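You operate a simulated robot arm through the tools that you are given. There is no shell and no other tool. Be economical: measure what you need, move in short steps, check, and stop when the job is done.

You run a simulated robot arm. Do the job below in one go: nothing can be reset, and whatever is moved stays where it is left.

## Task
Put things in order on the top of the dining table. At the end: the blue battery stands where the clear screw-top jar stood; the blue ball of wool from the top of the dining table is on the beige pale coaster; the clear screw-top jar stands where the blue vase stood; the blue vase from the top of the dining table stands on top of the green game box (marked "DOMINOES"); whatever was shut is shut again. Leave all else as you found it, and nothing knocked over.

Only the result counts: the job must be done as asked and must still hold three seconds after the hand-in. Knocking over, shifting, dropping, spilling or breaking anything else fails it.

## Robot
A 6-joint arm with a two-finger parallel gripper, fixed in place. Base frame: the origin is at the foot of the arm, x ahead of it, y to its left, z up; the work surface is at about z = 0. Lengths are in m, angles in degrees, forces in N, time in s.
With the tool pointing down near the work surface it reaches from about 0.18 to 0.46 m from the base axis. Its first joint turns from -70.0 to 70.0 degrees. Payload 1.9 kg.
The TCP is the grasp point between the finger pads, 0.023 m short of the fingertips. In the tool frame z runs along the fingers and y along their closing line. The gripper opens to 0.094 m. The fingers are 0.038 m wide and 0.01 m thick; the gripper's body (0.054 by 0.096 m) begins 0.039 m behind the TCP.
Orientation is told as [roll, pitch, yaw] about the base's x, y, z axes, in that order, counted from this pose: with the fingers straight down and closing along the base's y, the tool's x points along the base's -x, its y along +y and its z along -z.

## Interface
- The arm moves only by the tool move_arm. Its argument "increments" is a list that holds one entry, the list of rows, each a list of 6 numbers: the shift along the tool's x, y, z in units of 150 mm (1.0 is 150 mm), then the turn, a rotation vector about the tool's x, y, z in units of 180 degrees (1.0 is 180 degrees). In form: [[[tx, ty, tz, wx, wy, wz], ...]]. A call has 1 to 12 rows; each row is the pose to reach, as a shift and turn from the pose commanded when the call began, along the tool's axes at that moment. "grip" is the finger opening in m, from 0 to 0.094, set as the call begins (left out, the last holds). A call with a number of a shift or a turn outside -1 to 1 is refused whole. A row lasts 0.2 s, in which the tool goes at most 0.05 m and 8.6 degrees; a call with a longer step from one row to the next is refused whole, and so is a gripper value outside its range. A pose out of reach is approached as far as the arm can. The call stops where the force on the tool passes 40 N (or 10 N more than at its start, if that is more) or the arm is blocked; 0.2 s more then pass. Each finger travels about 0.108 m/s and halts on what it meets, pressing with about 29 N; the grip force reading is that of the motor and also rises with nothing between the fingers. The clock runs only during rows and for 0.2 s after the last one: add rows that repeat a pose to give the fingers time. It gives the time, the measured TCP pose, the force on the tool (base axes), the opening and the grip force at its end, in the units of the frame above (readings bear some noise).
- Cameras (640 x 400 px; columns grow to the right, rows downward): "scene" is fixed at [0.0711, 0.3244, 0.4269]; the picture's right is [-0.61, -0.80, 0.00], its down [-0.45, 0.34, -0.83] and it looks along [0.66, -0.50, -0.56] (base axes); focal length 214 px, centre (320, 200). "wrist" rides on the gripper at [-0.039, 0, -0.044] in the tool frame; the picture's right is [0.00, -1.00, 0.00], its down [0.97, 0.00, -0.24] and it looks along [0.24, 0.00, 0.97] (tool axes); focal length 218 px, centre (320, 200).
- grab_frame(camera): a new picture of that camera. No time passes.
- point_at(camera, pixels): for up to 12 pixels [column, row] of the newest picture of that camera ("zoom" is the newest enlarged one), the place [x, y, z] in the base frame of the surface seen there, good to about 0.003 m. No time passes.
- close_up(camera, box): a new picture of the part [left, top, right, bottom] of that camera's present view, enlarged. No time passes.
- job_done(): hands the job in; it is judged then, once.

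Keep the steps short. Do not move on a guess: measure, check each grasp and each placing, and mend mistakes. In all there are 80 turns and 54 pictures (those below and enlarged ones count). Leave the gripper open and the arm clear of the work at the hand-in unless told otherwise, and finish with a single line.

The tools are called after ">>>" as a command line: name --argument value ..., lists and objects as JSON in quotes. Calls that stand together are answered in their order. move_arm: Moves the arm, as the interface text tells. Its arguments: {"type":"object","properties":{"increments":{"type":"array","items":{"type":"array","items":{"type":"array","items":{"type":"number"}}}},"grip":{"type":"number"}},"required":["increments"]} The other tools are called the same way: grab_frame (camera) takes a picture; point_at (camera, pixels) gives the place of the surface under pixels of a picture; close_up (camera, box) takes an enlarged picture of a part of a camera's view; job_done () hands the job in.

At the start:

```text
t: 0.0
tcp_pos: [0.3285, 0.0959, 0.2858]
tool_rot: [0.1, -0.1, 0.0]
force: [0.0, 0.4, 0.3]
width: 0.0939
gripper_force: 0.0
```

scene: 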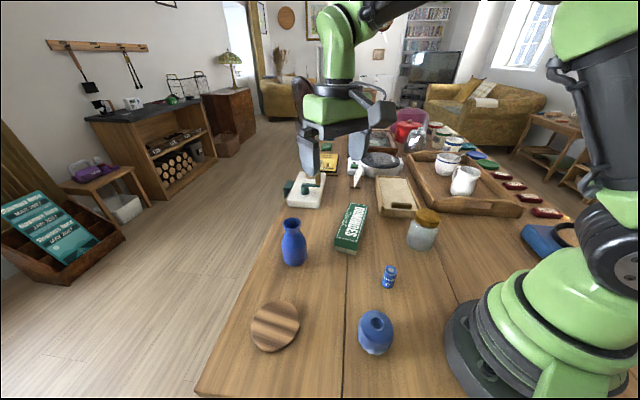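
wrist: 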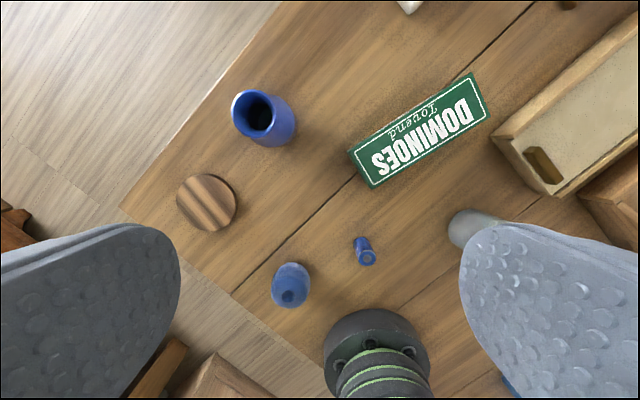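

I see the vase, box, jar, battery, wool and a coaster near the front of the table. I'll enlarge both views first to identify them properly.

>>> close_up --camera "scene" --box '[230, 180, 470, 370]'

>>> close_up --camera "scene" --box '[380, 100, 640, 260]'

>>> close_up --camera "wrist" --box '[160, 70, 520, 320]'

```text
2.11 times, centred on (350, 275) of scene
```

zoom: 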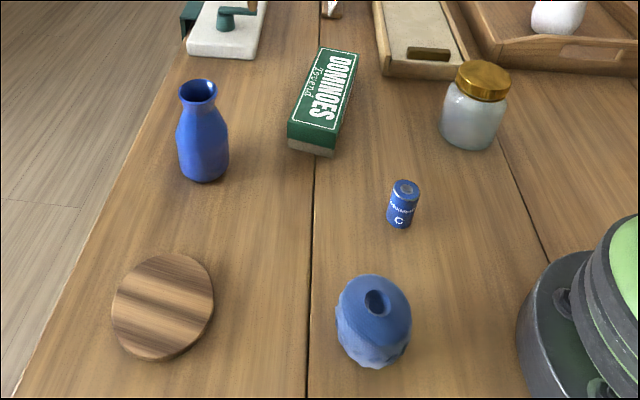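

```text
2.46 times, centred on (510, 180) of scene
```

zoom: 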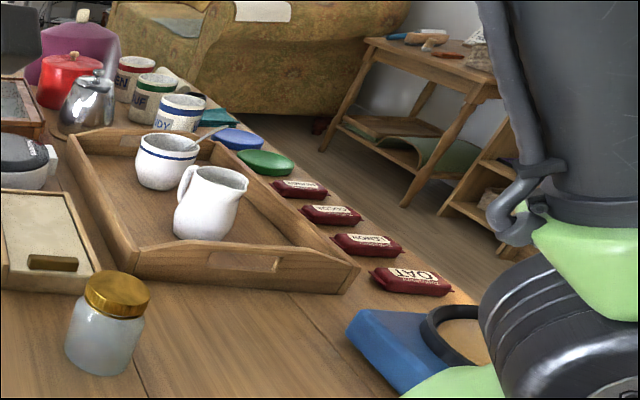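

```text
1.60 times, centred on (340, 195) of wrist
```

zoom: 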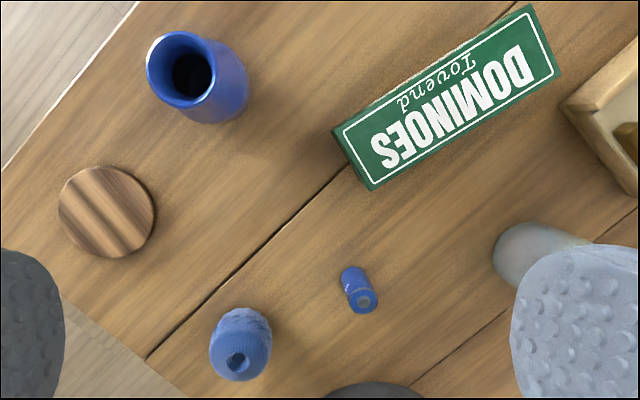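

Now I'll measure positions in the wrist view: vase, coaster, wool, battery, box corners and jar.

>>> point_at --camera "wrist" --pixels '[[234, 112], [258, 92], [274, 117], [253, 133], [206, 174], [207, 231], [178, 200], [236, 205], [290, 297], [291, 266], [366, 258], [280, 145]]'

>>> point_at --camera "scene" --pixels '[[427, 216], [414, 213], [439, 217], [428, 210], [423, 246], [408, 238], [437, 244], [389, 269], [388, 288], [375, 322], [375, 352], [293, 264]]'

>>> point_at --camera "wrist" --pixels '[[350, 150], [473, 76], [488, 114], [372, 186], [420, 130], [300, 240], [355, 210], [310, 150], [470, 215], [452, 235], [500, 150], [540, 180]]'

```text
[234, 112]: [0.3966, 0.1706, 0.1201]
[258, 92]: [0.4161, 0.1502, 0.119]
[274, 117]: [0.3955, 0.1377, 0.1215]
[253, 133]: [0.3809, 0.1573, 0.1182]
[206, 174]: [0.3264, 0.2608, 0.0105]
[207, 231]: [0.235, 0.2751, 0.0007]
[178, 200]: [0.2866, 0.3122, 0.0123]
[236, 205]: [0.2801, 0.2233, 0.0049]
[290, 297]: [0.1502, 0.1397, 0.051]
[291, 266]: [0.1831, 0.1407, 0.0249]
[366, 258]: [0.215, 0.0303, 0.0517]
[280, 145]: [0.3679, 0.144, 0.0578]
```

```text
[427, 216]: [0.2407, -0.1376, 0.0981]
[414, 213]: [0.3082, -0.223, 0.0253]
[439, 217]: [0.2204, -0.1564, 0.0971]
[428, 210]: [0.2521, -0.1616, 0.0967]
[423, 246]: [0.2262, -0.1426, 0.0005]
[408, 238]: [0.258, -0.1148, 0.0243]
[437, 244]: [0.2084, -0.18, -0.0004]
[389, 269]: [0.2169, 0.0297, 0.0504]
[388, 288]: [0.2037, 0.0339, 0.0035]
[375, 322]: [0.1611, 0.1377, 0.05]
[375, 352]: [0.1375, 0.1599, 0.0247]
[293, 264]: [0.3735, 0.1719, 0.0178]
```

```text
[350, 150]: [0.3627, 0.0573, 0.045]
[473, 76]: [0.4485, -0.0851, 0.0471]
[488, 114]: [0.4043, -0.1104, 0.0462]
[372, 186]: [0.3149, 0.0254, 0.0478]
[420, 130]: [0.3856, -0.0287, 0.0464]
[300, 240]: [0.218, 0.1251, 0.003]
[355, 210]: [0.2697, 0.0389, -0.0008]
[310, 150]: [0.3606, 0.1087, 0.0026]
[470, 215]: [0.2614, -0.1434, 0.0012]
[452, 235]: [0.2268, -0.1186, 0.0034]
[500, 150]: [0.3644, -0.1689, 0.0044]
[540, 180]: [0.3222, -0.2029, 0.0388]
```

Vase rim is about (0.398, 0.154) at z 0.12, which is taller than the fingers allow for a low top grasp. I need its profile, so I'll enlarge it, the jar and the wool.

>>> close_up --camera "scene" --box '[260, 205, 340, 275]'

>>> close_up --camera "scene" --box '[340, 200, 450, 360]'

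```text
5.71 times, centred on (300, 240) of scene
```

zoom: 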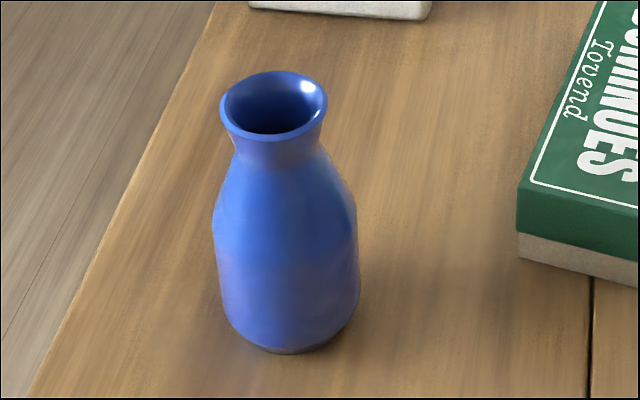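

```text
2.50 times, centred on (395, 280) of scene
```

zoom: 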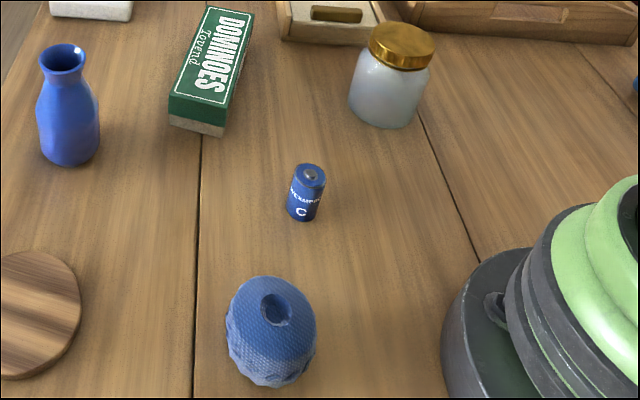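

The vase is widest (about 0.06) near z 0.05 and its rim is at z 0.12, so I'll use a vertical grasp with the TCP near z 0.085. First I move above the vase at z 0.23 and look down.

>>> move_arm --increments '[[[-0.154, 0.129, 0.124, 0, 0, 0], [-0.309, 0.258, 0.248, 0, 0, 0], [-0.463, 0.387, 0.372, 0, 0, 0], [-0.463, 0.387, 0.372, 0, 0, 0]]]' --grip 0.094

>>> grab_frame --camera "wrist"

```text
t: 1.0
tcp_pos: [0.3961, 0.1551, 0.2311]
tool_rot: [-0.1, 0.1, 0.0]
force: [0.1, 0.1, 0.0]
width: 0.0942
gripper_force: 0.0
```

```text
46 pictures are left
```

wrist: 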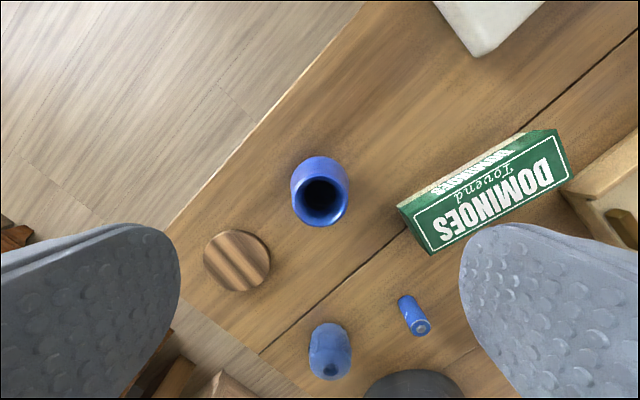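

The rim is centred near (321,200). I'll measure rim edges and the body.

>>> point_at --camera "wrist" --pixels '[[295, 201], [346, 201], [321, 178], [321, 224], [305, 182], [338, 182], [320, 160], [293, 185], [347, 180], [321, 200], [301, 218], [341, 218]]'

```text
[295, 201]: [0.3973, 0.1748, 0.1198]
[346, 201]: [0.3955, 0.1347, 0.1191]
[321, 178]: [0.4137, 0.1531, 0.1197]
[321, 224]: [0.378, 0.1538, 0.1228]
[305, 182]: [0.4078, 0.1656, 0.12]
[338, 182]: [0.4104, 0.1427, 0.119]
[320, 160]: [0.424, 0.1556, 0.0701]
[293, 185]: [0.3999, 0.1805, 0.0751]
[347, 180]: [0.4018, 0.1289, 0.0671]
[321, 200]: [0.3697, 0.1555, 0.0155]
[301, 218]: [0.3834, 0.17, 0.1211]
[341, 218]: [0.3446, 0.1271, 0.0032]
```

The vase centre is (0.396, 0.154), directly under the TCP. I'll lower to z 0.085, so the palm is about 4 mm above the rim, keeping the fingers open.

>>> move_arm --increments '[[[0.005, 0, 0.3, 0, 0, 0], [0.01, 0, 0.6, 0, 0, 0], [0.01, 0, 0.8, 0, 0, 0], [0.01, 0, 0.9, 0, 0, 0], [0.01, 0, 0.967, 0, 0, 0], [0.01, 0, 0.967, 0, 0, 0]]]'

```text
t: 2.4
tcp_pos: [0.3977, 0.1535, 0.0881]
tool_rot: [-0.1, 0.0, 0.0]
force: [0.6, -0.1, 0.2]
width: 0.0942
gripper_force: 0.2
```

No contact, z reads 0.088. I'll lower 3 mm more and check before closing.

>>> move_arm --increments '[[[0, 0, 0.01, 0, 0, 0], [0, 0, 0.018, 0, 0, 0], [0, 0, 0.018, 0, 0, 0]]]'

```text
t: 3.2
tcp_pos: [0.3959, 0.1528, 0.084]
tool_rot: [0.0, -0.1, 0.0]
force: [0.3, 0.5, 0.4]
width: 0.094
gripper_force: 0.0
```

z is 0.084 with no contact. Now I close on the vase.

>>> move_arm --increments '[[[0, 0, 0, 0, 0, 0], [0, 0, 0, 0, 0, 0], [0, 0, 0, 0, 0, 0], [0, 0, 0, 0, 0, 0]]]' --grip 0.03

```text
t: 4.2
tcp_pos: [0.3975, 0.1523, 0.0834]
tool_rot: [-0.1, -0.1, 0.0]
force: [-2.1, 0.9, 4.5]
width: 0.0574
gripper_force: 29.1
```

It's gripped at width 0.057. I'll lift 3 cm and check that it holds.

>>> move_arm --increments '[[[0, 0, -0.05, 0, 0, 0], [0, 0, -0.1, 0, 0, 0], [0, 0, -0.2, 0, 0, 0], [0, 0, -0.2, 0, 0, 0]]]'

>>> grab_frame --camera "scene"

```text
t: 5.2
tcp_pos: [0.3971, 0.1519, 0.1141]
tool_rot: [0.0, 0.1, 0.1]
force: [0.1, 0.5, -2.4]
width: 0.041
gripper_force: 28.8
```

```text
45 pictures are left
```

scene: 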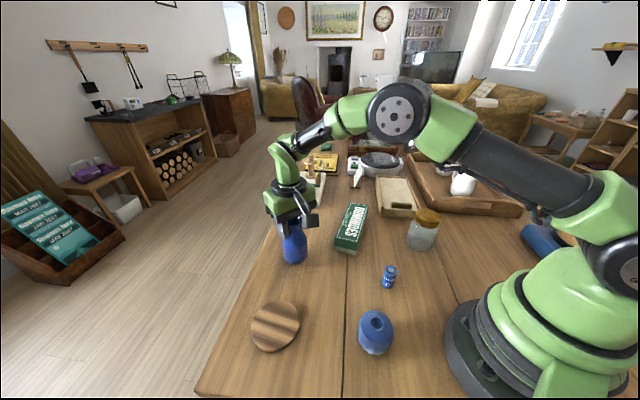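

The width dropped to 0.041, so the fingers slid up to the rim. I'll zoom in to see whether the vase is off the table.

>>> close_up --camera "scene" --box '[250, 180, 350, 280]'

```text
4.00 times, centred on (300, 230) of scene
```

zoom: 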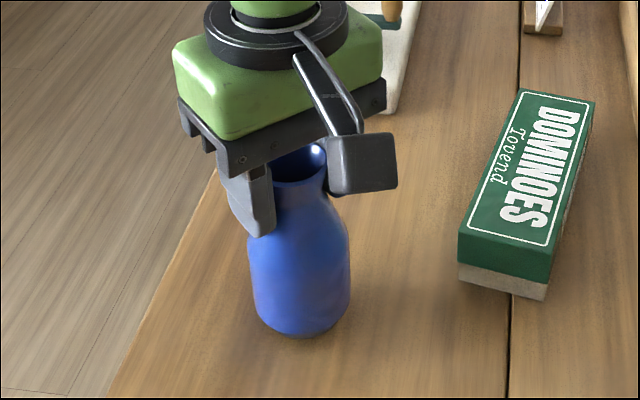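

The base seems raised slightly, and the fingers now hold the flared neck and rim. I'll lift 2 cm more and compare.

>>> move_arm --increments '[[[0, 0, -0.05, 0, 0, 0], [0, 0, -0.1, 0, 0, 0], [0, 0, -0.15, 0, 0, 0], [0, 0, -0.15, 0, 0, 0]]]'

>>> close_up --camera "scene" --box '[250, 180, 350, 280]'

```text
t: 6.2
tcp_pos: [0.3985, 0.1543, 0.1344]
tool_rot: [0.0, 0.0, 0.0]
force: [0.1, -0.5, -2.2]
width: 0.0413
gripper_force: 29.1
```

```text
4.00 times, centred on (300, 230) of scene
```

zoom: 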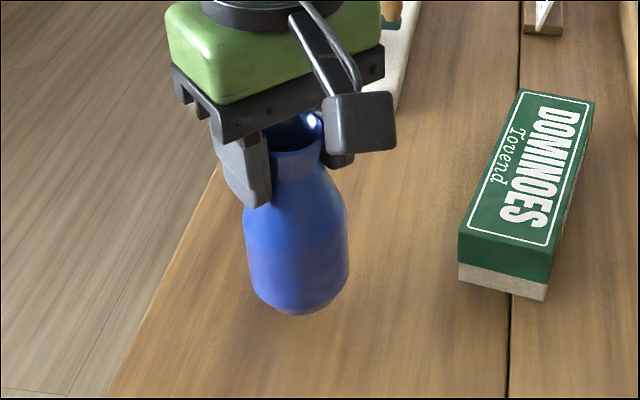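

It's held steadily, with width constant and weight about 2.2 N. The vase base is about 0.109 below the TCP. I'll raise it to z 0.20, then carry it toward the box.

>>> move_arm --increments '[[[0, 0, -0.15, 0, 0, 0], [0, 0, -0.3, 0, 0, 0], [0, 0, -0.44, 0, 0, 0], [0.02, -0.15, -0.44, 0, 0, 0], [0.04, -0.35, -0.44, 0, 0, 0], [0.06, -0.55, -0.44, 0, 0, 0], [0.08, -0.75, -0.44, 0, 0, 0], [0.09, -0.9, -0.44, 0, 0, 0], [0.09, -0.9, -0.44, 0, 0, 0]]]'

```text
t: 8.2
tcp_pos: [0.3846, 0.0204, 0.2]
tool_rot: [0.0, 0.0, -0.1]
force: [0.0, 0.2, -2.0]
width: 0.041
gripper_force: 28.8
```

I go on to the box centre (0.383, -0.028) and lower to z 0.165, then look.

>>> move_arm --increments '[[[0.005, -0.16, 0, 0, 0, 0], [0.007, -0.32, 0, 0, 0, 0], [0.007, -0.32, 0.1, 0, 0, 0], [0.007, -0.32, 0.2, 0, 0, 0], [0.007, -0.32, 0.233, 0, 0, 0], [0.007, -0.32, 0.233, 0, 0, 0]]]'

>>> close_up --camera "scene" --box '[290, 160, 410, 260]'

>>> grab_frame --camera "wrist"

```text
t: 9.6
tcp_pos: [0.3814, -0.0292, 0.1657]
tool_rot: [0.0, -0.1, 0.0]
force: [0.7, 0.3, -1.9]
width: 0.0408
gripper_force: 28.9
```

```text
4.00 times, centred on (350, 210) of scene
```

zoom: 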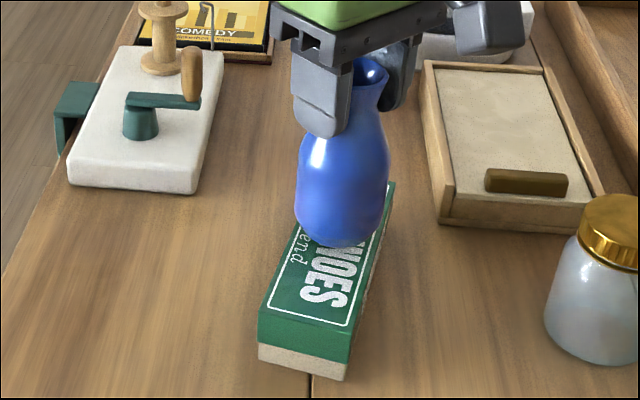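

```text
41 pictures are left
```

wrist: 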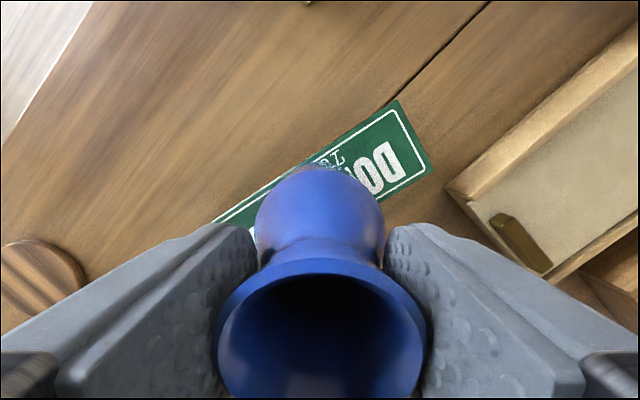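

The vase hangs over the middle of the box with a small gap. I'll lower 8 mm in small steps and read the force.

>>> move_arm --increments '[[[0, 0, 0.015, 0, 0, 0], [0, 0, 0.03, 0, 0, 0], [0, 0, 0.04, 0, 0, 0], [0, 0, 0.05, 0, 0, 0], [0, 0, 0.05, 0, 0, 0]]]'

>>> close_up --camera "scene" --box '[310, 180, 390, 260]'

```text
t: 10.8
tcp_pos: [0.3839, -0.0298, 0.1581]
tool_rot: [0.0, -0.1, -0.1]
force: [-0.8, 0.6, -2.5]
width: 0.0409
gripper_force: 29.8
```

```text
5.00 times, centred on (350, 220) of scene
```

zoom: 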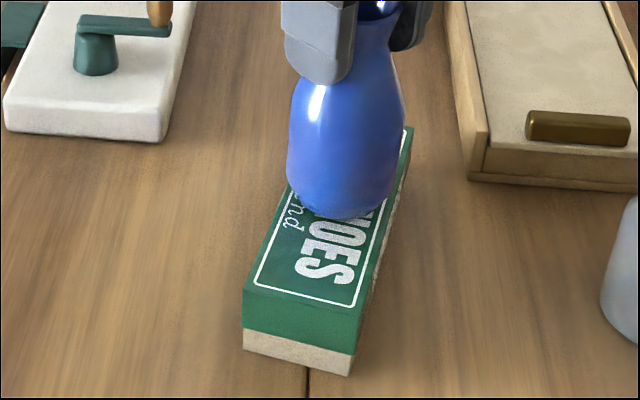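

No contact yet (-2.5 N). I'll go down another 4.5 mm slowly.

>>> move_arm --increments '[[[0, 0, 0.01, 0, 0, 0], [0, 0, 0.02, 0, 0, 0], [0, 0, 0.03, 0, 0, 0], [0, 0, 0.03, 0, 0, 0]]]'

```text
t: 11.8
tcp_pos: [0.3837, -0.0298, 0.1547]
tool_rot: [0.0, 0.1, 0.0]
force: [-0.6, 0.5, -1.8]
width: 0.0409
gripper_force: 28.6
```

Still only the vase's weight. I'll lower 4 mm more.

>>> move_arm --increments '[[[0, 0, 0.01, 0, 0, 0], [0, 0, 0.02, 0, 0, 0], [0, 0, 0.027, 0, 0, 0], [0, 0, 0.027, 0, 0, 0]]]'

>>> close_up --camera "scene" --box '[310, 180, 390, 260]'

```text
t: 12.8
tcp_pos: [0.3842, -0.0297, 0.1519]
tool_rot: [0.0, -0.4, 0.0]
force: [-2.6, 5.5, 38.6]
width: 0.041
gripper_force: 28.9
```

```text
5.00 times, centred on (350, 220) of scene
```

zoom: 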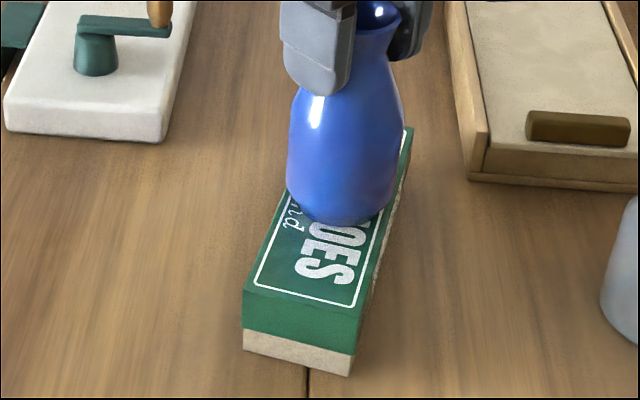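

It's on the box, with 38 N pressing. I'll back up about 1.5 mm to ease the force before releasing.

>>> move_arm --increments '[[[0, 0, -0.005, 0, 0, 0], [0, 0, -0.01, 0, 0, 0], [0, 0, -0.01, 0, 0, 0]]]'

```text
t: 13.6
tcp_pos: [0.3826, -0.0306, 0.1504]
tool_rot: [0.0, -0.1, 0.1]
force: [8.1, 5.3, 22.8]
width: 0.0416
gripper_force: 29.1
```

>>> move_arm --increments '[[[0, 0, -0.005, 0, 0, 0], [0, 0, -0.008, 0, 0, 0], [0, 0, -0.008, 0, 0, 0]]]'

```text
t: 14.4
tcp_pos: [0.3812, -0.0304, 0.1508]
tool_rot: [0.0, 0.3, 0.0]
force: [2.7, -1.7, 5.9]
width: 0.0413
gripper_force: 29.0
```

Force is down to about 6 N. Next I open the fingers gradually, only to 0.07.

>>> move_arm --increments '[[[0, 0, 0, 0, 0, 0], [0, 0, 0, 0, 0, 0], [0, 0, 0, 0, 0, 0]]]' --grip 0.075

>>> close_up --camera "scene" --box '[310, 180, 390, 260]'

>>> grab_frame --camera "wrist"

```text
t: 15.2
tcp_pos: [0.3825, -0.0299, 0.152]
tool_rot: [0.0, -0.1, 0.0]
force: [0.2, 0.6, 0.0]
width: 0.0747
gripper_force: 0.0
```

```text
5.00 times, centred on (350, 220) of scene
```

zoom: 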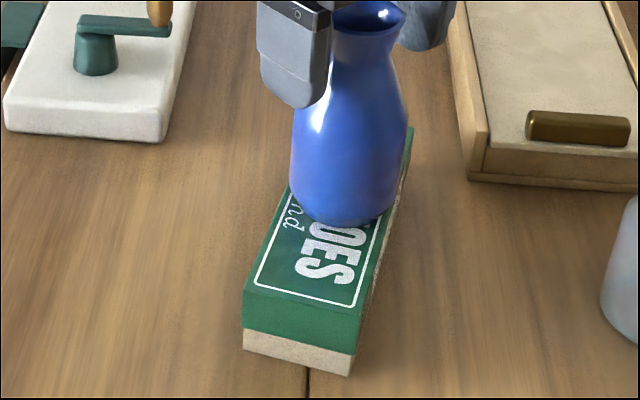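

```text
37 pictures are left
```

wrist: 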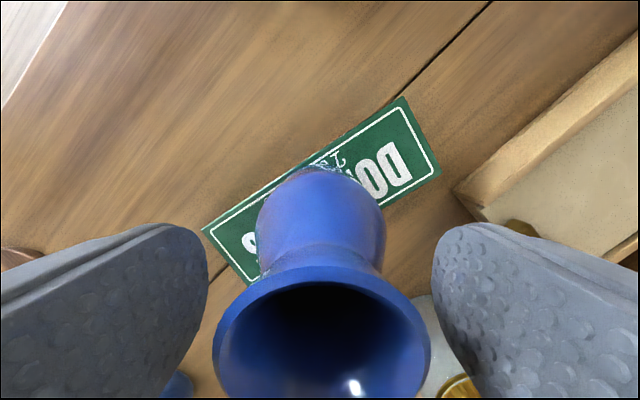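

The vase stands upright and free on the box. I'll raise straight up to z 0.25 and then move over the jar near (0.24, -0.148).

>>> move_arm --increments '[[[0, 0, -0.1, 0, 0, 0], [0, 0, -0.3, 0, 0, 0], [0, 0, -0.55, 0, 0, 0], [0, 0, -0.7, 0, 0, 0], [0.2, -0.2, -0.7, 0, 0, 0], [0.4, -0.4, -0.7, 0, 0, 0], [0.6, -0.55, -0.7, 0, 0, 0], [0.8, -0.7, -0.7, 0, 0, 0], [0.95, -0.787, -0.7, 0, 0, 0], [0.95, -0.787, -0.7, 0, 0, 0]]]' --grip 0.094

>>> grab_frame --camera "wrist"

>>> grab_frame --camera "scene"

```text
t: 17.4
tcp_pos: [0.2391, -0.1471, 0.2587]
tool_rot: [-0.1, 0.1, 0.0]
force: [0.6, 0.4, 0.4]
width: 0.0941
gripper_force: 0.0
```

```text
36 pictures are left
```

wrist: 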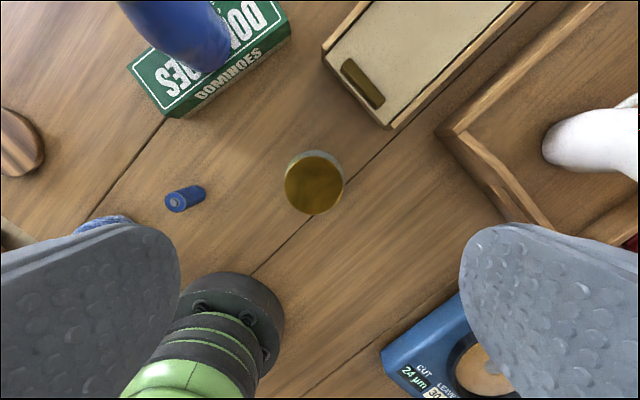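

```text
35 pictures are left
```

scene: 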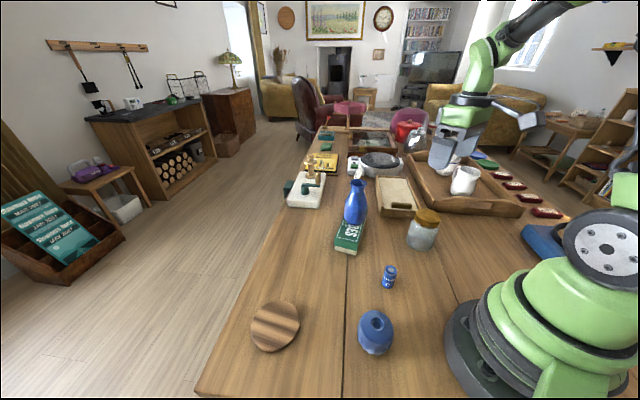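

The jar lid is seen at about (314,183) in the wrist view. I'll measure the lid and its surroundings.

>>> point_at --camera "wrist" --pixels '[[287, 183], [341, 183], [314, 157], [314, 210], [314, 183], [314, 151], [389, 128], [325, 50], [440, 135], [178, 202], [185, 190], [200, 196]]'

```text
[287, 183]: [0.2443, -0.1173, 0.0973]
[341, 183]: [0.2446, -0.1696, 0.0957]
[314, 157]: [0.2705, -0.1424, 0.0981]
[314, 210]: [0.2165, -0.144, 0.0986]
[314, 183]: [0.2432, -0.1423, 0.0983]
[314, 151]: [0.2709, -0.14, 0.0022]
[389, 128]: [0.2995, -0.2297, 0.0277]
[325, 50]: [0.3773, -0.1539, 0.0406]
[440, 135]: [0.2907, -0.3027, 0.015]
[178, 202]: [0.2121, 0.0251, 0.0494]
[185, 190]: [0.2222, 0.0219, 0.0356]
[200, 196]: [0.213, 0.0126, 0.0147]
```

Lid centre is (0.2436, -0.143) with diameter 0.055 and height 0.098; the body is about 0.067 wide. I align and lower to z 0.12 first.

>>> move_arm --increments '[[[-0.03, 0.027, 0, 0, 0, 0], [-0.03, 0.027, 0.3, 0, 0, 0], [-0.03, 0.027, 0.6, 0, 0, 0], [-0.03, 0.027, 0.9, 0, 0, 0], [-0.03, 0.027, 0.9, 0, 0, 0]]]'

>>> grab_frame --camera "wrist"

```text
t: 18.6
tcp_pos: [0.245, -0.1411, 0.1218]
tool_rot: [0.1, 0.0, 0.0]
force: [-0.3, -0.3, -0.7]
width: 0.0941
gripper_force: 0.1
```

```text
34 pictures are left
```

wrist: 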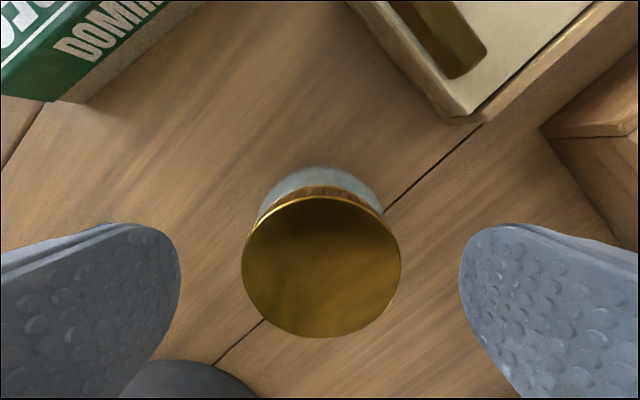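

The lid is centred between the fingers and the surroundings are clear. I'll lower to z 0.064.

>>> move_arm --increments '[[[0, 0, 0.12, 0, 0, 0], [0, 0, 0.24, 0, 0, 0], [0, 0, 0.34, 0, 0, 0], [0, 0, 0.383, 0, 0, 0], [0, 0, 0.383, 0, 0, 0], [0, 0, 0.383, 0, 0, 0]]]'

```text
t: 20.0
tcp_pos: [0.2449, -0.1419, 0.0637]
tool_rot: [0.1, 0.0, -0.1]
force: [-0.1, 0.1, 0.3]
width: 0.0939
gripper_force: 0.0
```

Clear at z 0.064. Closing on the jar body.

>>> move_arm --increments '[[[0, 0, 0, 0, 0, 0], [0, 0, 0, 0, 0, 0], [0, 0, 0, 0, 0, 0], [0, 0, 0, 0, 0, 0]]]' --grip 0.045

```text
t: 21.0
tcp_pos: [0.2437, -0.1406, 0.0643]
tool_rot: [0.1, 0.0, 0.0]
force: [-0.5, 1.6, 1.6]
width: 0.0665
gripper_force: 28.8
```

It's gripped at 0.0665, matching the body. I'll lift a little and check.

>>> move_arm --increments '[[[0, 0, -0.05, 0, 0, 0], [0, 0, -0.12, 0, 0, 0], [0, 0, -0.2, 0, 0, 0], [0, 0, -0.2, 0, 0, 0]]]'

>>> close_up --camera "scene" --box '[370, 170, 470, 270]'

```text
t: 22.0
tcp_pos: [0.2446, -0.1418, 0.0943]
tool_rot: [0.1, 0.0, 0.0]
force: [-0.4, -0.6, -2.4]
width: 0.0666
gripper_force: 28.7
```

```text
4.00 times, centred on (420, 220) of scene
```

zoom: 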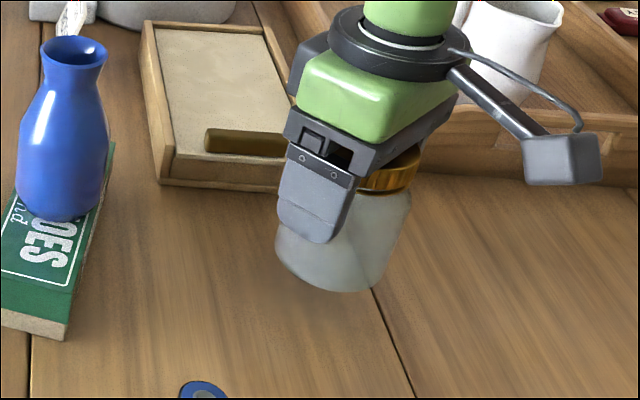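

The jar lifted cleanly with the lid on. I'll carry it at x 0.245 and z 0.16, passing in front of the box and vase, toward positive y.

>>> move_arm --increments '[[[0, 0, -0.2, 0, 0, 0], [0, 0, -0.44, 0, 0, 0], [0, 0.15, -0.44, 0, 0, 0], [0, 0.35, -0.44, 0, 0, 0], [0, 0.55, -0.44, 0, 0, 0], [0, 0.75, -0.44, 0, 0, 0], [0, 0.95, -0.44, 0, 0, 0], [0, 0.987, -0.44, 0, 0, 0]]]'

>>> move_arm --increments '[[[0, 0.2, 0, 0, 0, 0], [0, 0.4, 0, 0, 0, 0], [0, 0.6, 0, 0, 0, 0], [0, 0.8, 0, 0, 0, 0], [0, 0.987, 0, 0, 0, 0], [-0.2, 0.987, 0, 0, 0, 0], [-0.4, 0.987, 0, 0, 0, 0], [-0.6, 0.987, 0, 0, 0, 0], [-0.8, 0.987, 0, 0, 0, 0], [-0.95, 0.987, 0, 0, 0, 0], [-1.0, 0.987, 0, 0, 0, 0], [-1.0, 0.987, 0, 0, 0, 0]]]'

```text
t: 23.8
tcp_pos: [0.2437, 0.0033, 0.161]
tool_rot: [0.1, 0.2, 0.0]
force: [-0.7, 0.4, -2.8]
width: 0.0665
gripper_force: 29.0
```

```text
t: 26.4
tcp_pos: [0.3947, 0.1508, 0.1605]
tool_rot: [0.0, 0.0, 0.0]
force: [-0.6, 0.2, -2.0]
width: 0.0663
gripper_force: 29.1
```

At (0.395, 0.151); the vase's old centre is (0.396, 0.154). I correct by 2–3 mm and lower to z 0.070.

>>> move_arm --increments '[[[-0.013, 0.018, 0.15, 0, 0, 0], [-0.013, 0.018, 0.35, 0, 0, 0], [-0.013, 0.018, 0.5, 0, 0, 0], [-0.013, 0.018, 0.6, 0, 0, 0], [-0.013, 0.018, 0.6, 0, 0, 0]]]'

>>> move_arm --increments '[[[0, 0, 0.01, 0, 0, 0], [0, 0, 0.02, 0, 0, 0], [0, 0, 0.03, 0, 0, 0], [0, 0, 0.03, 0, 0, 0]]]'

```text
t: 27.6
tcp_pos: [0.3977, 0.1539, 0.071]
tool_rot: [-0.1, -0.1, 0.0]
force: [-0.1, 0.0, -2.4]
width: 0.0666
gripper_force: 29.1
```

```text
t: 28.6
tcp_pos: [0.3956, 0.1549, 0.0664]
tool_rot: [0.0, -0.1, 0.0]
force: [0.1, -1.0, -2.3]
width: 0.0664
gripper_force: 29.1
```

No contact yet. I'll lower another 2 mm.

>>> move_arm --increments '[[[0, 0, 0.005, 0, 0, 0], [0, 0, 0.01, 0, 0, 0], [0, 0, 0.012, 0, 0, 0], [0, 0, 0.012, 0, 0, 0]]]'

```text
t: 29.6
tcp_pos: [0.3968, 0.1568, 0.064]
tool_rot: [0.0, 0.0, 0.0]
force: [0.1, 0.4, -2.4]
width: 0.0662
gripper_force: 28.6
```

>>> move_arm --increments '[[[0, 0, 0.004, 0, 0, 0], [0, 0, 0.008, 0, 0, 0], [0, 0, 0.008, 0, 0, 0]]]'

```text
t: 30.4
tcp_pos: [0.396, 0.1548, 0.0642]
tool_rot: [0.1, 0.0, 0.0]
force: [-2.8, 3.1, 8.7]
width: 0.0663
gripper_force: 29.2
```

The jar touches the table (+8.7 N). I'll open and check.

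>>> move_arm --increments '[[[0, 0, 0, 0, 0, 0], [0, 0, 0, 0, 0, 0], [0, 0, 0, 0, 0, 0]]]' --grip 0.094

>>> move_arm --increments '[[[0, 0, -0.1, 0, 0, 0], [0, 0, -0.3, 0, 0, 0], [0, 0, -0.6, 0, 0, 0], [0, 0, -0.9, 0, 0, 0], [0, 0, -0.9, 0, 0, 0]]]'

>>> grab_frame --camera "wrist"

>>> grab_frame --camera "scene"

```text
t: 31.2
tcp_pos: [0.3973, 0.1551, 0.0639]
tool_rot: [0.0, 0.0, 0.0]
force: [-0.2, -0.7, 0.4]
width: 0.0942
gripper_force: 0.1
```

```text
t: 32.4
tcp_pos: [0.394, 0.1565, 0.202]
tool_rot: [0.0, -0.1, 0.1]
force: [0.1, -0.4, 0.1]
width: 0.0939
gripper_force: 0.1
```

```text
32 pictures are left
```

wrist: 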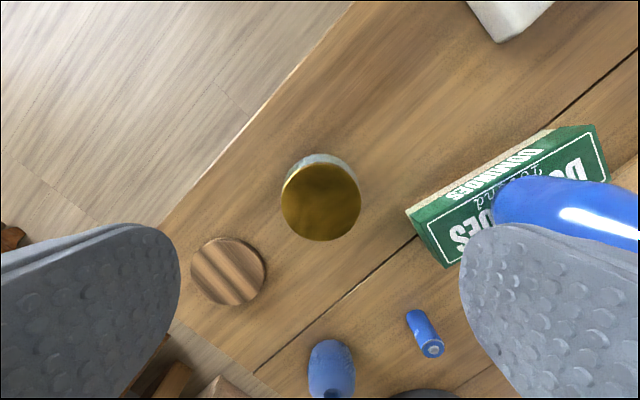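

```text
31 pictures are left
```

scene: 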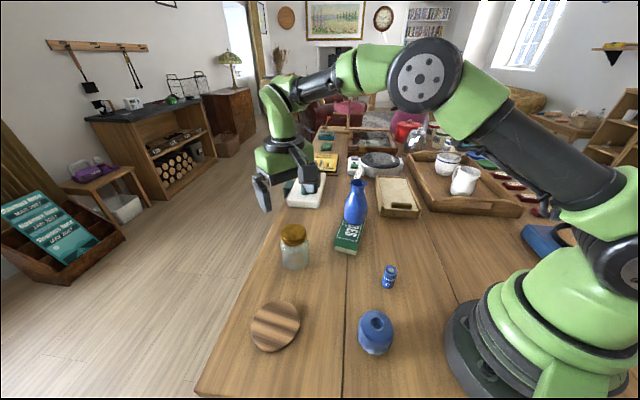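

The jar stands where the vase was. I'll measure the lid centre, coaster, battery and wool from here.

>>> point_at --camera "wrist" --pixels '[[284, 202], [359, 202], [321, 165], [321, 239], [228, 238], [228, 302], [192, 272], [265, 270], [240, 255], [432, 349], [333, 345], [331, 390]]'

>>> move_arm --increments '[[[0.2, -0.15, 0, 0, 0, 0], [0.4, -0.3, 0, 0, 0, 0], [0.6, -0.43, 0, 0, 0, 0], [0.8, -0.57, 0, 0, 0, 0], [1.0, -0.71, 0, 0, 0, 0]]]'

>>> move_arm --increments '[[[0.1, -0.07, 0, 0, 0, 0], [0.213, -0.14, 0, 0, 0, 0], [0.213, -0.14, 0, 0, 0, 0]]]'

>>> grab_frame --camera "wrist"

```text
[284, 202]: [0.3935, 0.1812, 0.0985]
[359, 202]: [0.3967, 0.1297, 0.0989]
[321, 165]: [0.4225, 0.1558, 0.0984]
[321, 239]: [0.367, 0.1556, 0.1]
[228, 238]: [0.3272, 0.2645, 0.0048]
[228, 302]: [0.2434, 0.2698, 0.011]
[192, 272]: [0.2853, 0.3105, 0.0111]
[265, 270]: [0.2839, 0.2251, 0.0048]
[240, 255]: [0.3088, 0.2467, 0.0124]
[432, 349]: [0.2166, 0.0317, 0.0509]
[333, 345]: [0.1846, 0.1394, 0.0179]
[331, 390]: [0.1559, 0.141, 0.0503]
```

```text
t: 33.6
tcp_pos: [0.2479, 0.0516, 0.1995]
tool_rot: [-0.1, -0.2, 0.0]
force: [0.1, 0.7, 0.6]
width: 0.094
gripper_force: 0.1
```

```text
t: 34.4
tcp_pos: [0.215, 0.0264, 0.2004]
tool_rot: [0.0, -0.1, 0.1]
force: [-0.1, -0.3, -0.4]
width: 0.0945
gripper_force: 0.0
```

```text
30 pictures are left
```

wrist: 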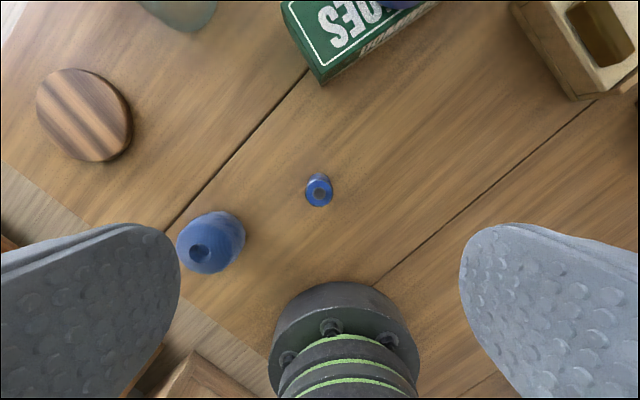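

The jar centre (0.395, 0.1555) matches. The coaster centre is (0.284, 0.268) with its top near z 0.011. Next I measure the battery top (319,192) and the wool (205,247).

>>> point_at --camera "wrist" --pixels '[[308, 192], [331, 192], [319, 182], [319, 203], [319, 192], [200, 252], [180, 250], [235, 240], [200, 270], [220, 218], [244, 235], [213, 212]]'

>>> close_up --camera "wrist" --box '[160, 160, 360, 300]'

```text
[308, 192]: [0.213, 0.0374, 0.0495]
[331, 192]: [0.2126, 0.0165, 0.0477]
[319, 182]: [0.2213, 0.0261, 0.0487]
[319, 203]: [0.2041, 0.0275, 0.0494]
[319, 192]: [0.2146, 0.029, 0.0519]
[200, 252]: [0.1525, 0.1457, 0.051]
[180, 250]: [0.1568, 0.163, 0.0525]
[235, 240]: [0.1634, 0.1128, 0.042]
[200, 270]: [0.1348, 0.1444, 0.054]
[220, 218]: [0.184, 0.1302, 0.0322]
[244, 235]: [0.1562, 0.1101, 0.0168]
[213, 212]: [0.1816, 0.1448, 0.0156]
```

```text
2.86 times, centred on (260, 230) of wrist
```

zoom: 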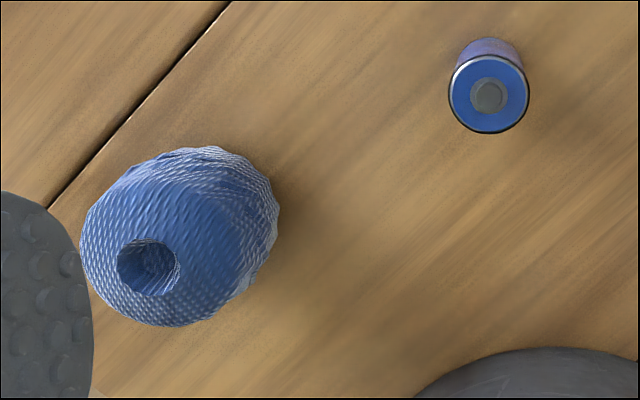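

The battery centre is (0.213, 0.027), 0.05 tall and 0.022 across. I'll lower with the fingers at 0.06 open, first to z 0.055.

>>> move_arm --increments '[[[0.01, 0.004, 0, 0, 0, 0], [0.01, 0.004, 0.3, 0, 0, 0], [0.01, 0.004, 0.6, 0, 0, 0], [0.01, 0.004, 0.8, 0, 0, 0], [0.01, 0.004, 0.967, 0, 0, 0], [0.01, 0.004, 0.967, 0, 0, 0]]]' --grip 0.06

>>> grab_frame --camera "wrist"

```text
t: 35.8
tcp_pos: [0.2121, 0.0288, 0.0513]
tool_rot: [0.0, 0.0, 0.0]
force: [0.3, 0.0, -0.4]
width: 0.0597
gripper_force: 0.1
```

```text
28 pictures are left
```

wrist: 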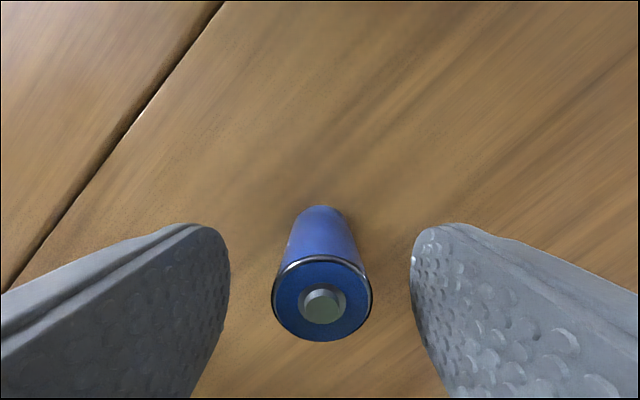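

The battery is centred between the fingers. I'll lower to z 0.030.

>>> move_arm --increments '[[[0, 0, 0.06, 0, 0, 0], [0, 0, 0.12, 0, 0, 0], [0, 0, 0.14, 0, 0, 0], [0, 0, 0.14, 0, 0, 0]]]'

>>> move_arm --increments '[[[0, 0, 0, 0, 0, 0], [0, 0, 0, 0, 0, 0], [0, 0, 0, 0, 0, 0], [0, 0, 0, 0, 0, 0]]]' --grip 0.01

>>> move_arm --increments '[[[0, 0, -0.05, 0, 0, 0], [0, 0, -0.12, 0, 0, 0], [0, 0, -0.2, 0, 0, 0], [0, 0, -0.2, 0, 0, 0]]]'

>>> close_up --camera "scene" --box '[340, 210, 460, 310]'

```text
t: 36.8
tcp_pos: [0.2135, 0.03, 0.0314]
tool_rot: [0.0, 0.0, 0.0]
force: [0.0, 0.2, 0.0]
width: 0.0601
gripper_force: 0.1
```

```text
t: 37.8
tcp_pos: [0.2124, 0.0299, 0.0313]
tool_rot: [0.1, -0.1, 0.0]
force: [-0.2, -0.4, 0.1]
width: 0.0254
gripper_force: 29.0
```

```text
t: 38.8
tcp_pos: [0.213, 0.0297, 0.0605]
tool_rot: [-0.1, -0.1, 0.0]
force: [0.9, 0.7, -1.3]
width: 0.0252
gripper_force: 28.8
```

```text
4.00 times, centred on (400, 260) of scene
```

zoom: 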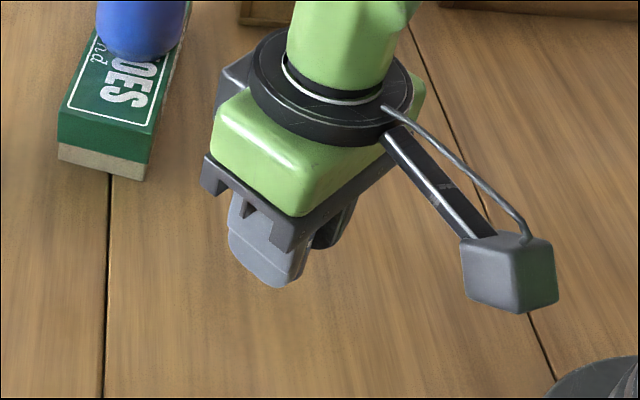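

Battery held (width 0.025, about 1.3 N). I'll carry it at z 0.10 to the jar's old spot (0.2436, -0.143).

>>> move_arm --increments '[[[0, 0, -0.25, 0, 0, 0], [-0.05, -0.2, -0.25, 0, 0, 0], [-0.1, -0.4, -0.25, 0, 0, 0], [-0.15, -0.6, -0.25, 0, 0, 0], [-0.2, -0.8, -0.25, 0, 0, 0], [-0.204, -0.95, -0.25, 0, 0, 0], [-0.204, -0.95, -0.25, 0, 0, 0]]]'

>>> move_arm --increments '[[[0, -0.1, 0, 0, 0, 0], [0, -0.197, 0, 0, 0, 0], [0, -0.197, 0.2, 0, 0, 0], [0, -0.197, 0.35, 0, 0, 0], [0, -0.197, 0.35, 0, 0, 0]]]'

```text
t: 40.4
tcp_pos: [0.2426, -0.1141, 0.0993]
tool_rot: [0.1, 0.0, 0.0]
force: [0.2, -0.6, -1.3]
width: 0.0254
gripper_force: 28.9
```

```text
t: 41.6
tcp_pos: [0.2424, -0.1438, 0.0468]
tool_rot: [0.0, 0.0, -0.1]
force: [0.1, -0.3, -1.3]
width: 0.0253
gripper_force: 29.0
```

Position is right. I'll lower close to the table (it was picked at z 0.031).

>>> move_arm --increments '[[[-0.005, 0, 0.04, 0, 0, 0], [-0.005, 0, 0.08, 0, 0, 0], [-0.005, 0, 0.09, 0, 0, 0], [-0.005, 0, 0.1, 0, 0, 0], [-0.005, 0, 0.1, 0, 0, 0]]]'

>>> move_arm --increments '[[[0, 0, 0.004, 0, 0, 0], [0, 0, 0.008, 0, 0, 0], [0, 0, 0.008, 0, 0, 0]]]'

```text
t: 42.8
tcp_pos: [0.2435, -0.1437, 0.0322]
tool_rot: [0.0, 0.0, 0.0]
force: [0.7, -0.8, -1.0]
width: 0.0252
gripper_force: 29.2
```

```text
t: 43.6
tcp_pos: [0.2423, -0.1439, 0.0322]
tool_rot: [0.1, 0.0, -0.1]
force: [-5.7, -1.8, 14.3]
width: 0.0254
gripper_force: 29.3
```

Contact at 14 N, so it's on the table. I'll release it and raise straight up.

>>> move_arm --increments '[[[0, 0, -0.004, 0, 0, 0], [0, 0, -0.004, 0, 0, 0], [0, 0, -0.004, 0, 0, 0]]]' --grip 0.06

>>> move_arm --increments '[[[0, 0, -0.1, 0, 0, 0], [0, 0, -0.3, 0, 0, 0], [0, 0, -0.6, 0, 0, 0], [0, 0, -0.9, 0, 0, 0], [0, 0, -0.9, 0, 0, 0]]]'

>>> grab_frame --camera "wrist"

```text
t: 44.4
tcp_pos: [0.2442, -0.1428, 0.0317]
tool_rot: [-0.1, 0.0, 0.0]
force: [0.4, -0.2, 0.0]
width: 0.0598
gripper_force: 0.0
```

```text
t: 45.6
tcp_pos: [0.246, -0.1447, 0.1659]
tool_rot: [0.1, 0.0, 0.0]
force: [0.1, 0.6, 0.2]
width: 0.0599
gripper_force: 0.0
```

```text
26 pictures are left
```

wrist: 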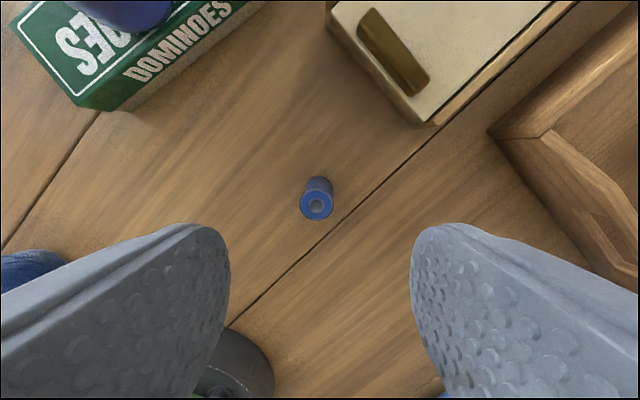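

The battery stands. Next is the wool near (0.162, 0.138); I raise and go there in two moves.

>>> move_arm --increments '[[[0, 0, -0.2, 0, 0, 0], [0, 0.2, -0.2, 0, 0, 0], [0, 0.45, -0.2, 0, 0, 0], [0, 0.7, -0.2, 0, 0, 0], [0, 0.95, -0.2, 0, 0, 0]]]' --grip 0.094

>>> move_arm --increments '[[[0, 0.25, 0, 0, 0, 0], [0, 0.5, 0, 0, 0, 0], [0.1, 0.7, 0, 0, 0, 0], [0.3, 0.85, 0, 0, 0, 0], [0.5, 0.933, 0, 0, 0, 0], [0.553, 0.933, 0, 0, 0, 0], [0.553, 0.933, 0, 0, 0, 0]]]'

>>> grab_frame --camera "wrist"

```text
t: 46.8
tcp_pos: [0.2395, -0.0029, 0.1954]
tool_rot: [0.0, 0.1, 0.0]
force: [-1.2, 0.6, 0.1]
width: 0.0939
gripper_force: 0.1
```

```text
t: 48.4
tcp_pos: [0.1601, 0.1382, 0.1975]
tool_rot: [0.0, 0.1, -0.1]
force: [-0.5, -0.6, -0.5]
width: 0.0939
gripper_force: 0.1
```

```text
25 pictures are left
```

wrist: 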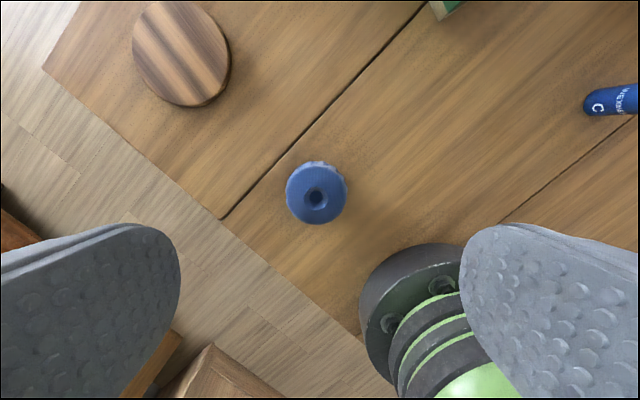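

I'll measure the wool outline and the robot's own base edge near (365,300), to make sure a finger has room.

>>> point_at --camera "wrist" --pixels '[[289, 194], [343, 194], [316, 172], [316, 221], [316, 164], [300, 207], [332, 180], [330, 210], [364, 300], [400, 250], [455, 246], [440, 280]]'

>>> close_up --camera "wrist" --box '[260, 150, 400, 240]'

```text
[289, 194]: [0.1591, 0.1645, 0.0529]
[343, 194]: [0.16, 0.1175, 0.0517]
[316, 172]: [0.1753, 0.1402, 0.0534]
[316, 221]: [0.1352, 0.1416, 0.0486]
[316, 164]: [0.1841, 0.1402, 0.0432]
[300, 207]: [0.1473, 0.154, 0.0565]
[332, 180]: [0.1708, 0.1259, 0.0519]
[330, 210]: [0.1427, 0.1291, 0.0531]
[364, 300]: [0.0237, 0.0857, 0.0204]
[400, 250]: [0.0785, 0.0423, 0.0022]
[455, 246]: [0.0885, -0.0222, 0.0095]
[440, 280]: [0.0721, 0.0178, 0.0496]
```

```text
4.44 times, centred on (330, 195) of wrist
```

zoom: 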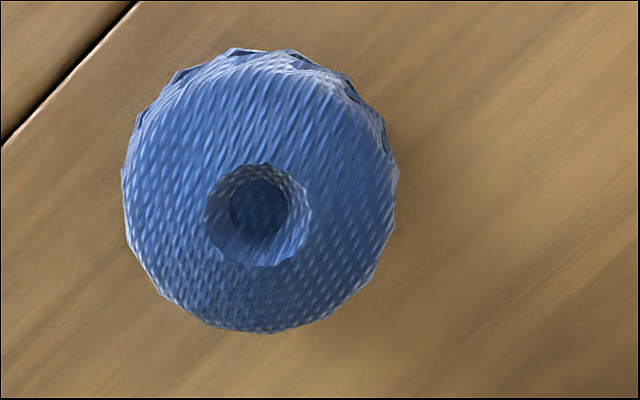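

Wool centre is about (0.159, 0.141), 0.055 wide and 0.055 tall, with room around it. I'll lower to z 0.06 first.

>>> move_arm --increments '[[[0.006, 0.018, 0, 0, 0, 0], [0.006, 0.018, 0.3, 0, 0, 0], [0.006, 0.018, 0.6, 0, 0, 0], [0.006, 0.018, 0.8, 0, 0, 0], [0.006, 0.018, 0.9, 0, 0, 0], [0.006, 0.018, 0.9, 0, 0, 0]]]'

>>> grab_frame --camera "wrist"

```text
t: 49.8
tcp_pos: [0.1592, 0.1407, 0.0621]
tool_rot: [-0.1, -0.1, 0.0]
force: [-0.6, 0.4, 0.3]
width: 0.0939
gripper_force: 0.1
```

```text
23 pictures are left
```

wrist: 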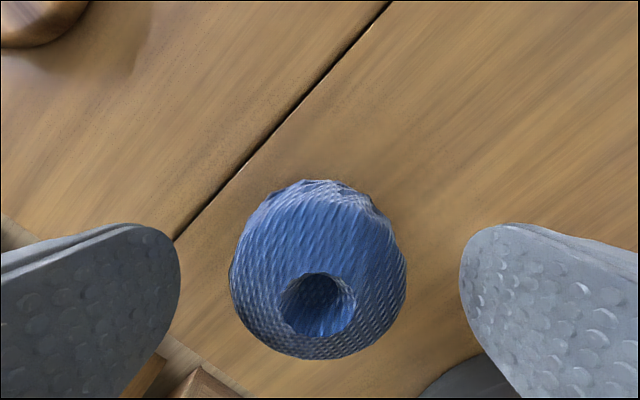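

Centred. I'll lower to z 0.029 and close.

>>> move_arm --increments '[[[0, 0, 0.08, 0, 0, 0], [0, 0, 0.16, 0, 0, 0], [0, 0, 0.22, 0, 0, 0], [0, 0, 0.22, 0, 0, 0]]]'

>>> move_arm --increments '[[[0, 0, 0, 0, 0, 0], [0, 0, 0, 0, 0, 0], [0, 0, 0, 0, 0, 0], [0, 0, 0, 0, 0, 0]]]' --grip 0.04

>>> move_arm --increments '[[[0, 0, -0.05, 0, 0, 0], [0, 0, -0.12, 0, 0, 0], [0, 0, -0.2, 0, 0, 0], [0, 0, -0.2, 0, 0, 0]]]'

>>> close_up --camera "scene" --box '[310, 260, 450, 380]'

>>> grab_frame --camera "wrist"

```text
t: 50.8
tcp_pos: [0.1591, 0.1416, 0.0303]
tool_rot: [0.0, 0.0, 0.0]
force: [-0.2, -0.1, 0.9]
width: 0.094
gripper_force: 0.0
```

```text
t: 51.8
tcp_pos: [0.1588, 0.1415, 0.03]
tool_rot: [0.0, -0.1, -0.1]
force: [0.2, -0.6, 0.1]
width: 0.058
gripper_force: 29.0
```

```text
t: 52.8
tcp_pos: [0.1598, 0.1437, 0.0586]
tool_rot: [0.0, 0.0, 0.0]
force: [0.9, -0.2, 0.4]
width: 0.0582
gripper_force: 29.0
```

```text
3.33 times, centred on (380, 320) of scene
```

zoom: 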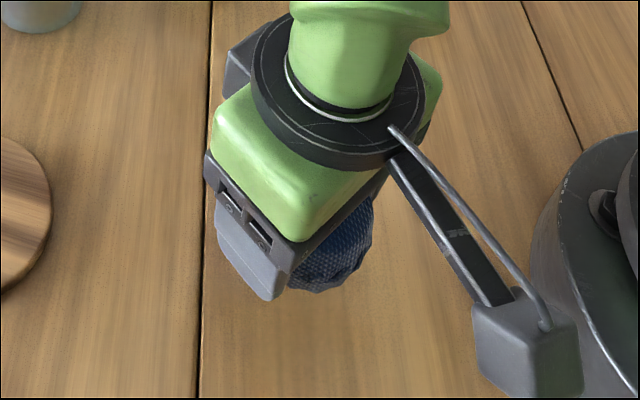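

```text
21 pictures are left
```

wrist: 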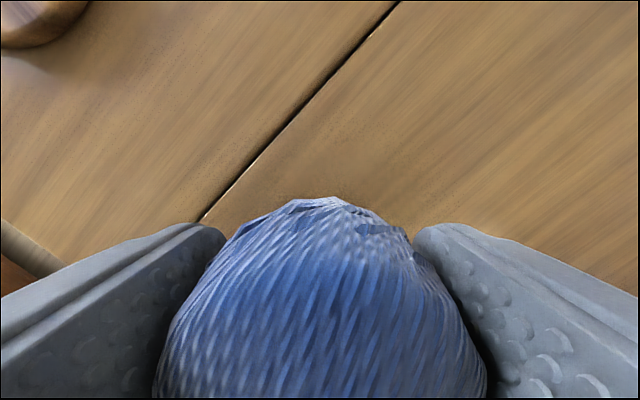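

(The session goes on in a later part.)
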